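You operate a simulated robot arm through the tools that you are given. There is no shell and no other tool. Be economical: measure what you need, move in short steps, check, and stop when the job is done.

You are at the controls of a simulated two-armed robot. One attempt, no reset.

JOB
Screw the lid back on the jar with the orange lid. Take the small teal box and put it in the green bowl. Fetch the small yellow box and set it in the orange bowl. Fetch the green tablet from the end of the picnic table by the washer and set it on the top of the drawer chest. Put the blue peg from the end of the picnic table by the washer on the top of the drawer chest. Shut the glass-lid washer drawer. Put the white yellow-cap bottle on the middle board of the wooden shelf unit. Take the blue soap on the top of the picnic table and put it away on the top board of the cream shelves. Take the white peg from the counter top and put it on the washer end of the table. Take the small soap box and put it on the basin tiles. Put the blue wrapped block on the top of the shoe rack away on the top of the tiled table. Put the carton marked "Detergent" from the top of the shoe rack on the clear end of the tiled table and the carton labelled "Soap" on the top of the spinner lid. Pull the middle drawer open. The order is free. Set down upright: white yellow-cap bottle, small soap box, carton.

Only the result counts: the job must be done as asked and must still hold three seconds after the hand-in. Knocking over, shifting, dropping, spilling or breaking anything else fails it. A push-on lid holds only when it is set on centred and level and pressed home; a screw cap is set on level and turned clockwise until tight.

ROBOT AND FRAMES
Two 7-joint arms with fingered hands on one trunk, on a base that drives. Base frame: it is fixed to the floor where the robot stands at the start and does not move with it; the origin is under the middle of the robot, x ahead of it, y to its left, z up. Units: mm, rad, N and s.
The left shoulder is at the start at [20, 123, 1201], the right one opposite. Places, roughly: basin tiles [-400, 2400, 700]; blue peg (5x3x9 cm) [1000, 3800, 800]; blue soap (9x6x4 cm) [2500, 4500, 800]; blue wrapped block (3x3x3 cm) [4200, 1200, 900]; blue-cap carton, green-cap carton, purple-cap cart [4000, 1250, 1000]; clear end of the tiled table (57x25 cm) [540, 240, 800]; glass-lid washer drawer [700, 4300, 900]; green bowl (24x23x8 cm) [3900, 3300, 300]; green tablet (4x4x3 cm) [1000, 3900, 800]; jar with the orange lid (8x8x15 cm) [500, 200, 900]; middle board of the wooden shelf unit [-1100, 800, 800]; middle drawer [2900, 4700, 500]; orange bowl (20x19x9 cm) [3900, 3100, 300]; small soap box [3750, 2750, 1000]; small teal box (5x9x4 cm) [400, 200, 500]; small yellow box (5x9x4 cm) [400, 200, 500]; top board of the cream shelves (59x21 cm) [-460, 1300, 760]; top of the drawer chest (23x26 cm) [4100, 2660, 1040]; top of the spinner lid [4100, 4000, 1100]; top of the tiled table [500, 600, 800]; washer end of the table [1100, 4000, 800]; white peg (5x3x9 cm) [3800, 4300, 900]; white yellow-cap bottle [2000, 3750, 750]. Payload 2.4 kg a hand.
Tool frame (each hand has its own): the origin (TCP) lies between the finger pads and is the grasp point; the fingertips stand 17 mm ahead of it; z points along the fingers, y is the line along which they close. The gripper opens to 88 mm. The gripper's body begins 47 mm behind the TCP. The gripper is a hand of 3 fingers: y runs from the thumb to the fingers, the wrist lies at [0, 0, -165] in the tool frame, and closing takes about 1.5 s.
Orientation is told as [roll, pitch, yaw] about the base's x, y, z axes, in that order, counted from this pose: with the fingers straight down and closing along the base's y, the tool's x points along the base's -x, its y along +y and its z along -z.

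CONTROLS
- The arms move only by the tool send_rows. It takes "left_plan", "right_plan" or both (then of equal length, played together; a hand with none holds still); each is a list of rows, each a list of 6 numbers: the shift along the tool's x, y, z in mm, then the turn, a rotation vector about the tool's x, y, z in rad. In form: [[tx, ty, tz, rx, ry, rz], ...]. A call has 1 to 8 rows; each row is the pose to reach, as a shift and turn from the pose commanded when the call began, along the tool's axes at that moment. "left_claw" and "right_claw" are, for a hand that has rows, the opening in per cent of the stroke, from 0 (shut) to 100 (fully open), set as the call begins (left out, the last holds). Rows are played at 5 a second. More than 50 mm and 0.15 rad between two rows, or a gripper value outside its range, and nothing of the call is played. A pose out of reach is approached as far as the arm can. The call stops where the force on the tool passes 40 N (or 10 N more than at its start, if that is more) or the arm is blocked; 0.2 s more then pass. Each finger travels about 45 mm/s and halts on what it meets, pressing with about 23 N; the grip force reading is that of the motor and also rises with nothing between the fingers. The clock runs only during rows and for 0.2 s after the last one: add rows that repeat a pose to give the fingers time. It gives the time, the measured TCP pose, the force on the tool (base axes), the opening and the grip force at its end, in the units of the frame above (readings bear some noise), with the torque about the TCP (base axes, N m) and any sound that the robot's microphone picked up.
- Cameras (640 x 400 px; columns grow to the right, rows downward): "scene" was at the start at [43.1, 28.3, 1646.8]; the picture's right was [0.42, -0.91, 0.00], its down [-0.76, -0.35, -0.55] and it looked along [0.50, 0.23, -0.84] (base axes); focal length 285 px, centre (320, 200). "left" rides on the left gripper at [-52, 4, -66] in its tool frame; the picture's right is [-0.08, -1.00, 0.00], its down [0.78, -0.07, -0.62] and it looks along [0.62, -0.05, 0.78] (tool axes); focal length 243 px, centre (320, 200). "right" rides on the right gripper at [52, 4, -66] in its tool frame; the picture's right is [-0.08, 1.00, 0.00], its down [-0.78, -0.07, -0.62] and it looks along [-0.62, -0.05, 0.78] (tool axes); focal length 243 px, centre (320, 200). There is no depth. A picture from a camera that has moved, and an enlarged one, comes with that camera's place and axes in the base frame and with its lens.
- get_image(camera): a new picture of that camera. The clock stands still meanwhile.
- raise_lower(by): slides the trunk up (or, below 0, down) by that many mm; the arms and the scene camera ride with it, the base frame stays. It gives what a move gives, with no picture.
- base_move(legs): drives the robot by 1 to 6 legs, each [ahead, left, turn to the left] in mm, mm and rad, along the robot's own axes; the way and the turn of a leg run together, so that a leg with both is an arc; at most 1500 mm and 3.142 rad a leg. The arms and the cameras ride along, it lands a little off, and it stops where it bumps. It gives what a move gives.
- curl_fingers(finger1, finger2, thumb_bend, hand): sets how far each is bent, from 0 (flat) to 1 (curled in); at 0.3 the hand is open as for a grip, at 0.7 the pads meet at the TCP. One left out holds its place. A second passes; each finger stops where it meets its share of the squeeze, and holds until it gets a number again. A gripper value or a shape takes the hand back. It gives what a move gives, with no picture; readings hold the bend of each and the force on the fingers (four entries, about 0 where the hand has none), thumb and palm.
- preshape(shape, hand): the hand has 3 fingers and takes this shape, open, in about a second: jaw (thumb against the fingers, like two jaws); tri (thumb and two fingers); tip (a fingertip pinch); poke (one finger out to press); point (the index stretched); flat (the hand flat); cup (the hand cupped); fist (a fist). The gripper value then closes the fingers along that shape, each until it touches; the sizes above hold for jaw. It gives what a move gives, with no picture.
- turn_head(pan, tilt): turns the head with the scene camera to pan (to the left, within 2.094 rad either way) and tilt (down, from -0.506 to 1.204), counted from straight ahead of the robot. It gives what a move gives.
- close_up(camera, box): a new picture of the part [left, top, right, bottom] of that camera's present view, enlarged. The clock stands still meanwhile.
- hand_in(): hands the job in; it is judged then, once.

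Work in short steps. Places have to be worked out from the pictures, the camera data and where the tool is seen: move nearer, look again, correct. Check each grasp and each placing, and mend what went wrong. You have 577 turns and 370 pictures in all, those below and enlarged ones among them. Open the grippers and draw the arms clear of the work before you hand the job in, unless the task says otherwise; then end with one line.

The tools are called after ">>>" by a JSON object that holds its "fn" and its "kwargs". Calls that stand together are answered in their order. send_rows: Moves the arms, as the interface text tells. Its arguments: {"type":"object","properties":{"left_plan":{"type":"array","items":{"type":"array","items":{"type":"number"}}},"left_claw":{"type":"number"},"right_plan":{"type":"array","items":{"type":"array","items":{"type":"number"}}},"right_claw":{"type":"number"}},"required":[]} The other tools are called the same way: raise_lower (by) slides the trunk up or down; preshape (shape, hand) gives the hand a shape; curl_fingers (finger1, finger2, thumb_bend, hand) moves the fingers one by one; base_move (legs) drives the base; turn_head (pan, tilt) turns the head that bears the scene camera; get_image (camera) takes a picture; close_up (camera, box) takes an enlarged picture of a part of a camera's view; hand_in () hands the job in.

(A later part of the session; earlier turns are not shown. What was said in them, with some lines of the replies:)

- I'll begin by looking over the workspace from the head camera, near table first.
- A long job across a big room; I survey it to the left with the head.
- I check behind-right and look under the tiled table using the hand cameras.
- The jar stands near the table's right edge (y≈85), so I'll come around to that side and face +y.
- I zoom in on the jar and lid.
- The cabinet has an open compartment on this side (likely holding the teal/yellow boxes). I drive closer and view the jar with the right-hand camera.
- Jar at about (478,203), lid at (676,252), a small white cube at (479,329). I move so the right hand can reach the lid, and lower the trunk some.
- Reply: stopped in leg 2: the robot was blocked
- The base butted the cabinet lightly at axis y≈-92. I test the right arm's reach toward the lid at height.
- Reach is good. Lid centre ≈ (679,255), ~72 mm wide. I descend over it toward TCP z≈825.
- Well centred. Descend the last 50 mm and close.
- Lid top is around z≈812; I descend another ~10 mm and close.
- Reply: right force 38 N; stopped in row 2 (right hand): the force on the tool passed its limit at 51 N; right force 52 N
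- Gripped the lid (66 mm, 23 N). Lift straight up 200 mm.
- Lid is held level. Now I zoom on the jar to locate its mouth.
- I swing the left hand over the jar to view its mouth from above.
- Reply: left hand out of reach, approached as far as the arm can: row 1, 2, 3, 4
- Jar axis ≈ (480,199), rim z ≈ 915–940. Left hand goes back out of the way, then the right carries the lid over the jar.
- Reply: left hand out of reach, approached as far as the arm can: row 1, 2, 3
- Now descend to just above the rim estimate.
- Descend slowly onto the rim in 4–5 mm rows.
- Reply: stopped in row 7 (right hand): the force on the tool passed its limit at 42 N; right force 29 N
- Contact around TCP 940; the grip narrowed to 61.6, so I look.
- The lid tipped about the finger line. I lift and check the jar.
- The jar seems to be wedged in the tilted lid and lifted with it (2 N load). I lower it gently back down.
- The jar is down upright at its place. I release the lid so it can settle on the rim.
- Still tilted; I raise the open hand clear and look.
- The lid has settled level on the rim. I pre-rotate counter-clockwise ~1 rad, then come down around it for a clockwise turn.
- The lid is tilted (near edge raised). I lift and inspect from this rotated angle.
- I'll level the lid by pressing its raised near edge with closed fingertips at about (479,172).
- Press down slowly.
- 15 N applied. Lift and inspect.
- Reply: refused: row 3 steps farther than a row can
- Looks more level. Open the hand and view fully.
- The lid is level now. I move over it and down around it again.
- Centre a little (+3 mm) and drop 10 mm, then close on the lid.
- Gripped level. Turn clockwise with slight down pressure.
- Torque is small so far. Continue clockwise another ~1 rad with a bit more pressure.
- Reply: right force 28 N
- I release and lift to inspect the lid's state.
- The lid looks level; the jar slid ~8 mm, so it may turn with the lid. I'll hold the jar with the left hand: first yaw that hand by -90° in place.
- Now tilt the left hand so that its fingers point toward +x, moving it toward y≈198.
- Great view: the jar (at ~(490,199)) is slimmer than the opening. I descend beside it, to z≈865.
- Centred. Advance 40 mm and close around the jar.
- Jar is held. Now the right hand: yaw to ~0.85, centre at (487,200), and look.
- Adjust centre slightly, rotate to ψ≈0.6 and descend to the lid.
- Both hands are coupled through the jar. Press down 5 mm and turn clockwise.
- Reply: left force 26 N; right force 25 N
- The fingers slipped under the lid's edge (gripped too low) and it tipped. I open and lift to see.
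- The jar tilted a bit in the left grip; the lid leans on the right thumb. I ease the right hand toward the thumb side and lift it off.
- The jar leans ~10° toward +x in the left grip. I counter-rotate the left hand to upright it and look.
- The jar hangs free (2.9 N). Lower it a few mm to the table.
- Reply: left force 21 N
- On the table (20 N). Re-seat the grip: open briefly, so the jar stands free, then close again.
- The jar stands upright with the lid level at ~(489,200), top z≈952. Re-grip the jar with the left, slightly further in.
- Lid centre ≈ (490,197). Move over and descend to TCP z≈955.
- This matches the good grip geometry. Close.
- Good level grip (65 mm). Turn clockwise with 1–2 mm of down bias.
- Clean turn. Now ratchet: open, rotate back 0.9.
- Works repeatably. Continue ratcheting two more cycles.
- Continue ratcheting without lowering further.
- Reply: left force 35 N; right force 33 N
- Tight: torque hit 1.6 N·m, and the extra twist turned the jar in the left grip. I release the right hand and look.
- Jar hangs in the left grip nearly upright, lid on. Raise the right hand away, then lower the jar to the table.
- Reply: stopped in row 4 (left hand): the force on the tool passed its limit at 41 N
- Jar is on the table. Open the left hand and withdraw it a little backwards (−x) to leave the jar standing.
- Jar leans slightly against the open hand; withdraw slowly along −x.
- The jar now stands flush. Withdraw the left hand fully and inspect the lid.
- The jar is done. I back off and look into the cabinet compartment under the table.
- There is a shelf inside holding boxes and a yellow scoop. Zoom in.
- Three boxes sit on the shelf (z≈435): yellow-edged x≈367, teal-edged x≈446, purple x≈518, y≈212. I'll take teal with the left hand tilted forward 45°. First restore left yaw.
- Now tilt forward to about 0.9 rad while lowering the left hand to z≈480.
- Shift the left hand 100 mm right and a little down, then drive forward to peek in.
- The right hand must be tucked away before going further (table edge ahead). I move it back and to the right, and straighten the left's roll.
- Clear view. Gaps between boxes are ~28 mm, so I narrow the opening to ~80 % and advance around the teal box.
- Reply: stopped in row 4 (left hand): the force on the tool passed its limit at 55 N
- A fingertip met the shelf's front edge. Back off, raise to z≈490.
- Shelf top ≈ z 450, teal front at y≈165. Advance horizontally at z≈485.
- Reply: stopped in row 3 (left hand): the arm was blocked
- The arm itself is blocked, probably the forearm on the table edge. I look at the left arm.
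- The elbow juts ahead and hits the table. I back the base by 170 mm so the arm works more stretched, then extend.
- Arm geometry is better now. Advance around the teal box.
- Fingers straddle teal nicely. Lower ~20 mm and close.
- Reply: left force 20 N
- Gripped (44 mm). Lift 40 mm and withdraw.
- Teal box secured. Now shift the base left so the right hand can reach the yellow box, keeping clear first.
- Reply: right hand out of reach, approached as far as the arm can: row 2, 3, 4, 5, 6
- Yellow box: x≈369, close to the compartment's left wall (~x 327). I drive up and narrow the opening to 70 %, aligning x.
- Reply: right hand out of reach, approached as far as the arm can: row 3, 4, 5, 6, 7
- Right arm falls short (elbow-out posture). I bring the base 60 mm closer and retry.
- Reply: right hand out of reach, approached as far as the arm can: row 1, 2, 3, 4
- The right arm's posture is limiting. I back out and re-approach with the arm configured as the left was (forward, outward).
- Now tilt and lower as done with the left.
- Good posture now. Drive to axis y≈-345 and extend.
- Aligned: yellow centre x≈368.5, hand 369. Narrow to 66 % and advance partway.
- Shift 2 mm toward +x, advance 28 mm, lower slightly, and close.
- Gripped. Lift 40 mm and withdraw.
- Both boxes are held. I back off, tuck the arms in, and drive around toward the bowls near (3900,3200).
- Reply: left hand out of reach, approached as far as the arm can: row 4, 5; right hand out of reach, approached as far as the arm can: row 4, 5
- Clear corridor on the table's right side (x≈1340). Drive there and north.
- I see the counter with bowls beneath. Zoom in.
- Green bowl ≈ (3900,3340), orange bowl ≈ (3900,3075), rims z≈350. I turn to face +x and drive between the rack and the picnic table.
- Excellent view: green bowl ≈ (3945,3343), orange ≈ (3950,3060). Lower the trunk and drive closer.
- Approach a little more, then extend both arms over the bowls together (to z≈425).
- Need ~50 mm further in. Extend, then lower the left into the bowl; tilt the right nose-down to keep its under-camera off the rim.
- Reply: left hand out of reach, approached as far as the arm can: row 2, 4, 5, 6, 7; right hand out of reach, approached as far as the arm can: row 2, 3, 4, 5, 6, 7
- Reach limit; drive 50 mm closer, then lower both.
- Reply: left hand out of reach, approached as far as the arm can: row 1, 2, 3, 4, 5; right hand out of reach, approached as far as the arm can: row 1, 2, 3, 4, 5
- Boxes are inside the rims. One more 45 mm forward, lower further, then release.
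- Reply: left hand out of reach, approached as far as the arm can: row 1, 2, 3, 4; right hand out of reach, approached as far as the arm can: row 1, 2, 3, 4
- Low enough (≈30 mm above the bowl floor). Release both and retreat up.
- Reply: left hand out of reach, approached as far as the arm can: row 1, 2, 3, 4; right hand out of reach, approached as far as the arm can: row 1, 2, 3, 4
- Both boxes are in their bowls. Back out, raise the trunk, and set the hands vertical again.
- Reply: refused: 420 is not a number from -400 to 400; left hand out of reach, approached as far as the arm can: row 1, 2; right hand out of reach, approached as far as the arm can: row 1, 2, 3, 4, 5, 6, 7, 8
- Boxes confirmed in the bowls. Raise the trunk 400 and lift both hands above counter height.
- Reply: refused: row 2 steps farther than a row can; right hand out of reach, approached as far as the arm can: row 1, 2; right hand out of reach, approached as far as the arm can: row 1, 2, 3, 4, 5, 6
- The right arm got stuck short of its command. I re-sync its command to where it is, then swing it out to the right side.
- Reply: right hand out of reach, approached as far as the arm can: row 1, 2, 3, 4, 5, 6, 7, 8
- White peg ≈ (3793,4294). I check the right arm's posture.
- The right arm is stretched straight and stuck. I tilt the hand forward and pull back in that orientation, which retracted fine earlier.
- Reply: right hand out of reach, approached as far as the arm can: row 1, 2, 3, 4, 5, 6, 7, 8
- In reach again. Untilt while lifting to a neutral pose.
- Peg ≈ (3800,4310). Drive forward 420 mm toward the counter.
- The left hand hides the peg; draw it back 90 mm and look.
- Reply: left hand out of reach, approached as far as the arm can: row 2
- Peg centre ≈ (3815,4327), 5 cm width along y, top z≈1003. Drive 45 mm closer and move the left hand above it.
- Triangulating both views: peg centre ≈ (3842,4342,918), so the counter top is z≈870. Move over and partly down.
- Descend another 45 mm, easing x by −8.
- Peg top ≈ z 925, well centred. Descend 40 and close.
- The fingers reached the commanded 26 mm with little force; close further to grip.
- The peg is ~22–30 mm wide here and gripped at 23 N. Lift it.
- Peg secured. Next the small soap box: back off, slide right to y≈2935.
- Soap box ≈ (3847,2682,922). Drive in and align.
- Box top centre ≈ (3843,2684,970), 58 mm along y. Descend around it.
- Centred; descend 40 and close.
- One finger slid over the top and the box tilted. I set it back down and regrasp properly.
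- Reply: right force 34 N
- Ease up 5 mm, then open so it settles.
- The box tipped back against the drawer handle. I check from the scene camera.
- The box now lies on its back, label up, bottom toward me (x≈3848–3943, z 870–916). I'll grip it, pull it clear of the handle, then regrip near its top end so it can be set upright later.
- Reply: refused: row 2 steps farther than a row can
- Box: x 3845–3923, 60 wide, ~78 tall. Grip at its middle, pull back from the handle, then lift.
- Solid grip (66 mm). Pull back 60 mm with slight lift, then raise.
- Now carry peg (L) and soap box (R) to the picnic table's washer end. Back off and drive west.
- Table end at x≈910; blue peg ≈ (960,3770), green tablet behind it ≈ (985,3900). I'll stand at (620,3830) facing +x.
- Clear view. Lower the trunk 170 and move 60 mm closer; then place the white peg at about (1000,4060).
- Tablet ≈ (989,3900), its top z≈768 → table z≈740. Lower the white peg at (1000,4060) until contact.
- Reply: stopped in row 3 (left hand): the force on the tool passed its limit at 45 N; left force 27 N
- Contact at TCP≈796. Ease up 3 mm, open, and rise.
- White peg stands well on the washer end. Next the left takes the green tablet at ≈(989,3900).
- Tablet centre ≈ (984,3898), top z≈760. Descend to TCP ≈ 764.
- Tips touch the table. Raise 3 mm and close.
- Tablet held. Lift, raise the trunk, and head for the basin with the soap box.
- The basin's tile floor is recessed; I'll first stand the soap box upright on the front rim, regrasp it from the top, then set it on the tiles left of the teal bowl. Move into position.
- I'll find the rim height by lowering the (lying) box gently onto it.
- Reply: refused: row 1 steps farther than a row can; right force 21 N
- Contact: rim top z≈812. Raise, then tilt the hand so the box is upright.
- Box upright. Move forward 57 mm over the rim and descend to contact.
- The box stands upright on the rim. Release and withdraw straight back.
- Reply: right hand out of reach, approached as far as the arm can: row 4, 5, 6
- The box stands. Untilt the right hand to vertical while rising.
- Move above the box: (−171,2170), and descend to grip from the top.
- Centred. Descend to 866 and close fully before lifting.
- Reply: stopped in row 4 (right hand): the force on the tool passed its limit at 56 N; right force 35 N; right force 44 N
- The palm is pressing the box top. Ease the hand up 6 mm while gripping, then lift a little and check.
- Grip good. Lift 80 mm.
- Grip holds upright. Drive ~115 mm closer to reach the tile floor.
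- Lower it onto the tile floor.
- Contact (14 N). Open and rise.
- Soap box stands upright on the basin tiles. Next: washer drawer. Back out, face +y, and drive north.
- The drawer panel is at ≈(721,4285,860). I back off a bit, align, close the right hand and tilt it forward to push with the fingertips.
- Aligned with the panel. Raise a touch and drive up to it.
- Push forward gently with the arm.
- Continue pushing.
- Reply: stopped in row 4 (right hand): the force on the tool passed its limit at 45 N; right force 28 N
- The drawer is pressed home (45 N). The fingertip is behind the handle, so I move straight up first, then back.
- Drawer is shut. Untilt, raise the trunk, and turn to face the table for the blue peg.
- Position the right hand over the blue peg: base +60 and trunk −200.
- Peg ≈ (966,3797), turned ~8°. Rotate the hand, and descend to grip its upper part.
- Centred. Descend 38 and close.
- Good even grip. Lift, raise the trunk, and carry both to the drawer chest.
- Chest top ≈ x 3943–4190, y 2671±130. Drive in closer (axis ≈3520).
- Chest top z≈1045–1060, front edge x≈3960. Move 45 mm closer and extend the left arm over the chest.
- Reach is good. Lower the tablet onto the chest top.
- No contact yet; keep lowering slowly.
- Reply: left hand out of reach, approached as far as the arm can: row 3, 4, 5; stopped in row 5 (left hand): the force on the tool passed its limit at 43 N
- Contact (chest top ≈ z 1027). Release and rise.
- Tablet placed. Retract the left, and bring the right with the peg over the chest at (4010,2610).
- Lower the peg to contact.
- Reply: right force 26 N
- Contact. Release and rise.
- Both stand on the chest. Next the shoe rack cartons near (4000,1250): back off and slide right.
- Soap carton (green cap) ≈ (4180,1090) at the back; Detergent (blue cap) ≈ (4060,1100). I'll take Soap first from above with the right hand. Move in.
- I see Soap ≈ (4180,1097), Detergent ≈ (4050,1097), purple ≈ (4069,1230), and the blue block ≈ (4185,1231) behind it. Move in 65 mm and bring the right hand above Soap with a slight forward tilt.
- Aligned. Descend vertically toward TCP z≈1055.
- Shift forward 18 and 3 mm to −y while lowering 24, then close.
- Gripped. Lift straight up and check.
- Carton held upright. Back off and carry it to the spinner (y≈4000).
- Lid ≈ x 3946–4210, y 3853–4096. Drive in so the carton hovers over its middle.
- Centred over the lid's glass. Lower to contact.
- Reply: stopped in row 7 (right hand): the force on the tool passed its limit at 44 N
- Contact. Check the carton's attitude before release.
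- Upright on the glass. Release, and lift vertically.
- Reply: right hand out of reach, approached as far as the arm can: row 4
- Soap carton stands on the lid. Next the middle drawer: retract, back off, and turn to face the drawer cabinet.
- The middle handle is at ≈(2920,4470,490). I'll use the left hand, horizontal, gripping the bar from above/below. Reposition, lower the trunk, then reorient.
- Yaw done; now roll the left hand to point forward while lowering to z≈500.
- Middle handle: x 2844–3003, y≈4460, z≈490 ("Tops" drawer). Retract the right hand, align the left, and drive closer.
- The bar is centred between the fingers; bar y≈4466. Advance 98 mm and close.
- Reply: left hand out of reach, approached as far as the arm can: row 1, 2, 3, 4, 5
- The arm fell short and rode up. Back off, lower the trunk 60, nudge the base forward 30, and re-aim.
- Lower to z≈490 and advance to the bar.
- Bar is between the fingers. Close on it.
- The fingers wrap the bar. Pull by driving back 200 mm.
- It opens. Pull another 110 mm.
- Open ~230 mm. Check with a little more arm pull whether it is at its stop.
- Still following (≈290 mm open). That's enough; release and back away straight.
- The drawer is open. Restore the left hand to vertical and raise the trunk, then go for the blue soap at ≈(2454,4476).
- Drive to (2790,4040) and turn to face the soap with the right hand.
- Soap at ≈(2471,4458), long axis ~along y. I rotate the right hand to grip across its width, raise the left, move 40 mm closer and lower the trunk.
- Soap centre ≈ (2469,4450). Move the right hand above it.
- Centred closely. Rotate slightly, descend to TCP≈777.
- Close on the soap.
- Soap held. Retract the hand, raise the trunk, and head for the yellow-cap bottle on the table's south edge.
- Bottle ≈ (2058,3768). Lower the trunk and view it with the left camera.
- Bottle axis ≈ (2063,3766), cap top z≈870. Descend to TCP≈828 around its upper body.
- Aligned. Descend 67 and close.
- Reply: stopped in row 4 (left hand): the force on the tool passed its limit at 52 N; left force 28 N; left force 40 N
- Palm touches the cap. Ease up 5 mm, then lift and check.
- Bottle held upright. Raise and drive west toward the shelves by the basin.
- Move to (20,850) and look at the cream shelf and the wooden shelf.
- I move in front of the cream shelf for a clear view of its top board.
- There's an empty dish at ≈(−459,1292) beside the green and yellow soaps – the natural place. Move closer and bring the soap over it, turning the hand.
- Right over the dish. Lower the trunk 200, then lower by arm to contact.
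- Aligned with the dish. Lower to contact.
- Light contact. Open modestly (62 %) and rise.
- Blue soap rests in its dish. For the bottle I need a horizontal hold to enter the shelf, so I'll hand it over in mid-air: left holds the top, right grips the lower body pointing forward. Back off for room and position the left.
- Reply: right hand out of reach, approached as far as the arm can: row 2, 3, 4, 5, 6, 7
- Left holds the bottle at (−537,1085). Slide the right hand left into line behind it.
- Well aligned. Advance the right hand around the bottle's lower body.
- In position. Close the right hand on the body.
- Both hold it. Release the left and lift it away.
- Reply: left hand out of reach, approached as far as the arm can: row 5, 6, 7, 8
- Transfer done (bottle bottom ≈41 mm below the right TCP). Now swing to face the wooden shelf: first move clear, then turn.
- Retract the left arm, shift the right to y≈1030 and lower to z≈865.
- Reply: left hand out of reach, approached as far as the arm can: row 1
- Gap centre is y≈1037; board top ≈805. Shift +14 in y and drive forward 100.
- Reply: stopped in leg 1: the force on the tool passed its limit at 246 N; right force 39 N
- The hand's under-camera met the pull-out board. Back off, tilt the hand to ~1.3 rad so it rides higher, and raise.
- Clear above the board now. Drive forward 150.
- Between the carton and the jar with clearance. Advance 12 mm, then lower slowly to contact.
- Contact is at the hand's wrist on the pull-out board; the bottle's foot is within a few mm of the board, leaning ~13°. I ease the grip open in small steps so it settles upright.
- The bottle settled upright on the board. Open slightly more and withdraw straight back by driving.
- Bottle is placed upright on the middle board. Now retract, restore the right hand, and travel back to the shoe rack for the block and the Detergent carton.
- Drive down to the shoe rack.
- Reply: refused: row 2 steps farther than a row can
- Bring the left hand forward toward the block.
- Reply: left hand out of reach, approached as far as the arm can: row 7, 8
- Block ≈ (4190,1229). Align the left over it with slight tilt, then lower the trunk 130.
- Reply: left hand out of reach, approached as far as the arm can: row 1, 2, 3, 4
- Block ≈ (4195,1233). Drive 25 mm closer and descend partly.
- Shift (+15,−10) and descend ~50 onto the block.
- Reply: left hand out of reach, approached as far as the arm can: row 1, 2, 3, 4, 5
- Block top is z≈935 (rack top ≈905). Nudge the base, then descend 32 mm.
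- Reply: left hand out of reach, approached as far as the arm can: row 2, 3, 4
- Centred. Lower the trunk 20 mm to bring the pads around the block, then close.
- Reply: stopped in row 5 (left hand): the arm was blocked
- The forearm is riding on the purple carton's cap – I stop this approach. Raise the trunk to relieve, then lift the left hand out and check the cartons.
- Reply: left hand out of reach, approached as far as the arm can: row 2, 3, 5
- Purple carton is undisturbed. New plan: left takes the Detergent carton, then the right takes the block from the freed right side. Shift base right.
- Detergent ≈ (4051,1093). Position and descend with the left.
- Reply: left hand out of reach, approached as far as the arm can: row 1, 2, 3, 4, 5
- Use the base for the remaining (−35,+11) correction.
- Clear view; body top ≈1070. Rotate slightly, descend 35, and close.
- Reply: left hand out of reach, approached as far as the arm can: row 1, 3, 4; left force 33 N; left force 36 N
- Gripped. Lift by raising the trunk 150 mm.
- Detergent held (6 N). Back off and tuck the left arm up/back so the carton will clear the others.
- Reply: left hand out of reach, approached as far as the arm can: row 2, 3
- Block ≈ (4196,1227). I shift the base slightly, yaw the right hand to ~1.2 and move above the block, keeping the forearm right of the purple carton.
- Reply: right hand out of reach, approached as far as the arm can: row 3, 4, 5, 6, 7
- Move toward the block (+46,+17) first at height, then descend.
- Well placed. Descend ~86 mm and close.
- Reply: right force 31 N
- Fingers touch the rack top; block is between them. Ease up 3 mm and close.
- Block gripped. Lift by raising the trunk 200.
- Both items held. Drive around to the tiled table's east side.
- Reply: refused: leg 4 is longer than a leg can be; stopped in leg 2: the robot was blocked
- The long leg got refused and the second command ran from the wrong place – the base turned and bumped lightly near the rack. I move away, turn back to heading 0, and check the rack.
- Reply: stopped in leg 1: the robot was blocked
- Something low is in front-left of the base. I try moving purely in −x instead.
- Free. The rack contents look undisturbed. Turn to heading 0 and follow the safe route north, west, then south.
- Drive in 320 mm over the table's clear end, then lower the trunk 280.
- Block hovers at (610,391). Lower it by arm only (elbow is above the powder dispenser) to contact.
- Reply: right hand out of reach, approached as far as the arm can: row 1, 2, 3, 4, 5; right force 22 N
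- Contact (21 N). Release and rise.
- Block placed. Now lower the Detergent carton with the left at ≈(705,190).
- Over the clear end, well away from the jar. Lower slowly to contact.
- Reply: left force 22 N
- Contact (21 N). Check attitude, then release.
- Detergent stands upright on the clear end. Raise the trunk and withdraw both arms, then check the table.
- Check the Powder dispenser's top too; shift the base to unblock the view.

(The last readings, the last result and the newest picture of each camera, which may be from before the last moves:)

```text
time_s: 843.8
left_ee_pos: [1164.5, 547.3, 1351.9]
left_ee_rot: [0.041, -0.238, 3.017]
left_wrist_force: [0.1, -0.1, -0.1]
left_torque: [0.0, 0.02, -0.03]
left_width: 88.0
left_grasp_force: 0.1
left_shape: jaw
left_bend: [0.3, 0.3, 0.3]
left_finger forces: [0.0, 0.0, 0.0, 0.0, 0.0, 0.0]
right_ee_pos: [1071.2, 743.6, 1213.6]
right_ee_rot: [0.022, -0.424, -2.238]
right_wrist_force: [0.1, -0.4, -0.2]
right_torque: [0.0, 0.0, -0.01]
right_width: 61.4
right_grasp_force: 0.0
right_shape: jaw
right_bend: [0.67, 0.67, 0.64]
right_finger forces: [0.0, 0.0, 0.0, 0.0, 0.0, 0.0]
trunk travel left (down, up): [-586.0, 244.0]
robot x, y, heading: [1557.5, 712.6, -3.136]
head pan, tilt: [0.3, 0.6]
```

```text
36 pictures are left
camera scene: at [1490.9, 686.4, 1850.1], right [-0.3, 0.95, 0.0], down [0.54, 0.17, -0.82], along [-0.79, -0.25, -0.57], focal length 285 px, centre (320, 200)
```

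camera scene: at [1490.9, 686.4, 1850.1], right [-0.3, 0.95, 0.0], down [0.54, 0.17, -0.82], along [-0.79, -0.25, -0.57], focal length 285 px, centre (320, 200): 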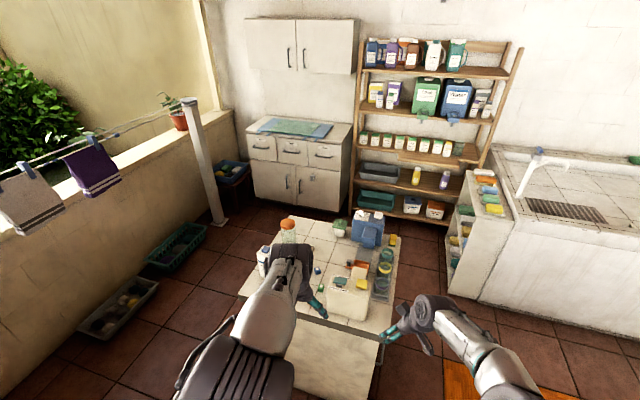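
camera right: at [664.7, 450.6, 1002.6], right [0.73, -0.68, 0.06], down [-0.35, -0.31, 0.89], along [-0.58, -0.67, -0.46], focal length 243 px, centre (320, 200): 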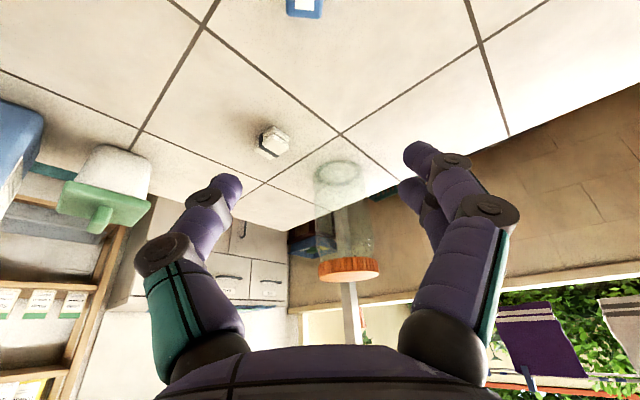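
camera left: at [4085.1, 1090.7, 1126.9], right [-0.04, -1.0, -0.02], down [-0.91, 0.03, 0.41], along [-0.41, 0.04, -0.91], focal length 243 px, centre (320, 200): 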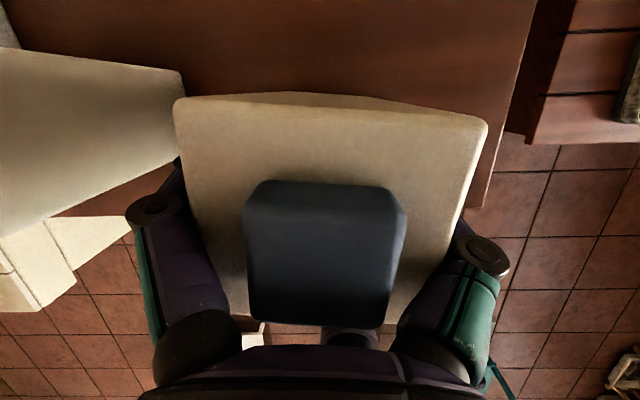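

>>> {"fn": "close_up", "kwargs": {"camera": "scene", "box": [240, 205, 420, 340]}}

>>> {"fn": "close_up", "kwargs": {"camera": "scene", "box": [340, 110, 540, 230]}}

```text
2.96 times, centred on (330, 272) of scene
camera zoom: at [1490.9, 686.4, 1850.1], right [-0.3, 0.95, 0.0], down [0.54, 0.17, -0.82], along [-0.79, -0.25, -0.57], focal length 845 px, centre (290, -15)
```

zoom: 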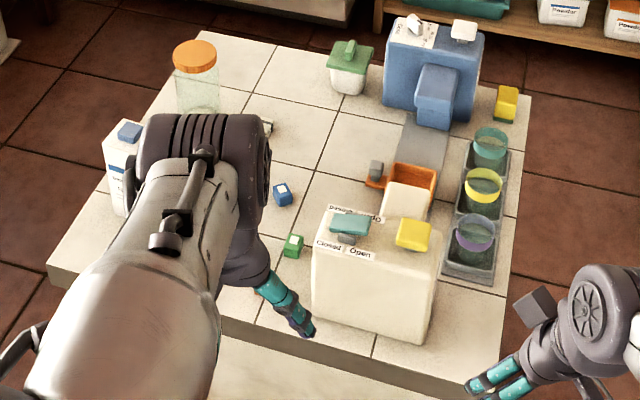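

```text
3.20 times, centred on (440, 170) of scene
camera zoom: at [1490.9, 686.4, 1850.1], right [-0.3, 0.95, 0.0], down [0.54, 0.17, -0.82], along [-0.79, -0.25, -0.57], focal length 912 px, centre (-64, 296)
```

zoom: 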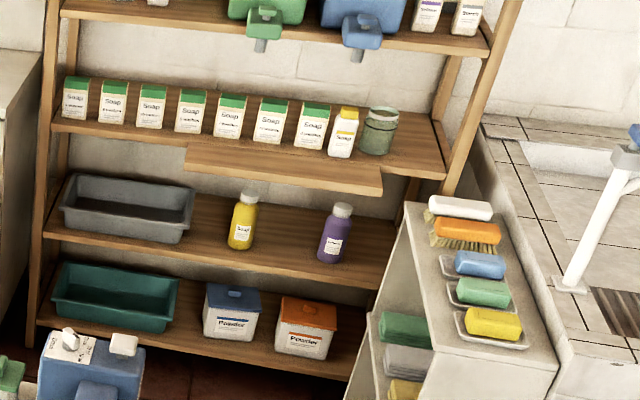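

Everything checks out: the jar, the Detergent carton and the block on the table, the bottle on the middle board, and the soap in its dish. Open both grippers fully, clear of everything.

>>> {"fn": "send_rows", "kwargs": {"right_plan": [[0, 0, 0, 0, 0, 0], [0, 0, 0, 0, 0, 0], [0, 0, 0, 0, 0, 0]], "right_claw": 100, "left_plan": [[0, 0, 0, 0, 0, 0], [0, 0, 0, 0, 0, 0], [0, 0, 0, 0, 0, 0]], "left_claw": 100}}

>>> {"fn": "turn_head", "kwargs": {"pan": -2.0, "tilt": 0.3}}

>>> {"fn": "get_image", "kwargs": {"camera": "scene"}}

```text
time_s: 844.6
left_ee_pos: [1166.0, 547.4, 1352.8]
left_ee_rot: [0.042, -0.238, 3.018]
left_wrist_force: [-0.6, 0.3, -0.1]
left_torque: [0.01, -0.03, 0.02]
left_width: 88.1
left_grasp_force: 0.0
left_shape: jaw
left_bend: [0.3, 0.3, 0.3]
left_finger forces: [0.1, 0.0, 0.1, 0.1, 0.0, 0.1]
right_ee_pos: [1072.4, 743.2, 1213.9]
right_ee_rot: [0.024, -0.425, -2.239]
right_wrist_force: [0.0, -0.1, 0.2]
right_torque: [0.02, -0.01, 0.0]
right_width: 87.8
right_grasp_force: 0.0
right_shape: jaw
right_bend: [0.3, 0.3, 0.3]
right_finger forces: [0.0, 0.0, 0.0, 0.1, 0.1, 0.0]
trunk travel left (down, up): [-586.0, 244.0]
robot x, y, heading: [1554.6, 714.6, -3.133]
head pan, tilt: [0.3, 0.6]
```

```text
time_s: 846.7
left_ee_pos: [1164.7, 546.4, 1352.9]
left_ee_rot: [0.042, -0.237, 3.018]
left_wrist_force: [0.3, -0.4, 0.1]
left_torque: [-0.03, 0.02, 0.02]
left_width: 88.0
left_grasp_force: 0.0
left_shape: jaw
left_bend: [0.3, 0.3, 0.3]
left_finger forces: [0.0, 0.1, 0.0, 0.0, 0.1, 0.0]
right_ee_pos: [1071.6, 742.6, 1214.6]
right_ee_rot: [0.022, -0.425, -2.236]
right_wrist_force: [0.2, 0.0, 0.4]
right_torque: [-0.01, 0.04, 0.0]
right_width: 88.1
right_grasp_force: 0.1
right_shape: jaw
right_bend: [0.3, 0.3, 0.3]
right_finger forces: [0.0, 0.0, 0.1, 0.0, 0.0, 0.1]
trunk travel left (down, up): [-586.0, 244.0]
robot x, y, heading: [1556.7, 713.8, -3.132]
head pan, tilt: [-2.0, 0.3]
```

```text
33 pictures are left
camera scene: at [1613.4, 798.6, 1877.6], right [0.91, -0.41, 0.0], down [-0.12, -0.27, -0.96], along [0.39, 0.87, -0.3], focal length 285 px, centre (320, 200)
```

scene: 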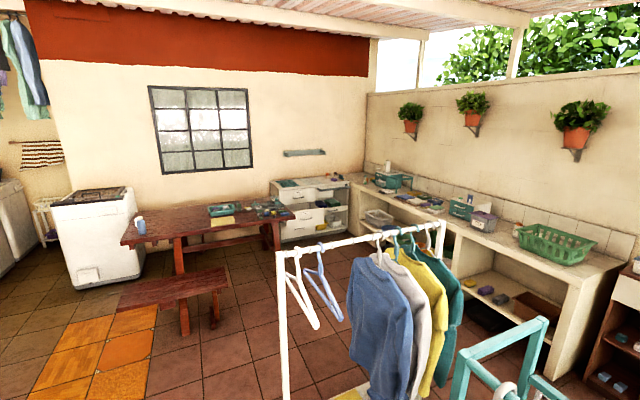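

>>> {"fn": "close_up", "kwargs": {"camera": "scene", "box": [40, 150, 540, 290]}}

```text
1.28 times, centred on (290, 220) of scene
camera zoom: at [1613.4, 798.6, 1877.6], right [0.91, -0.41, 0.0], down [-0.12, -0.27, -0.96], along [0.39, 0.87, -0.3], focal length 365 px, centre (358, 174)
```

zoom: 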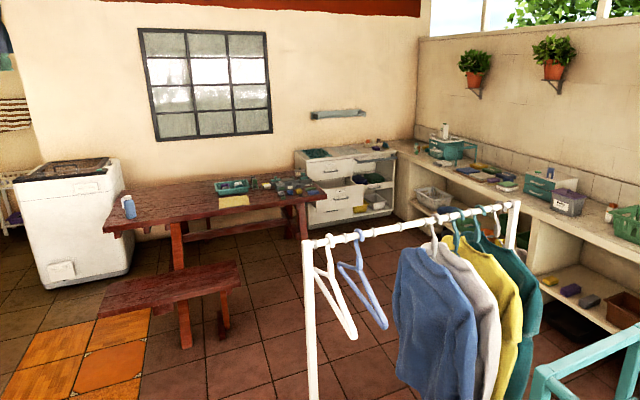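

From here the Soap carton is still on the spinner and the middle drawer is still open; nothing looks out of place, so I hand in.

>>> {"fn": "hand_in", "kwargs": {}}

```text
The job is handed in.
```

I did every item on the list and handed the job in. One thing to know: while leaving the shoe rack, the base bumped something low there. A quick look afterwards showed the rack's contents still standing, but I didn't measure whether they had moved slightly.
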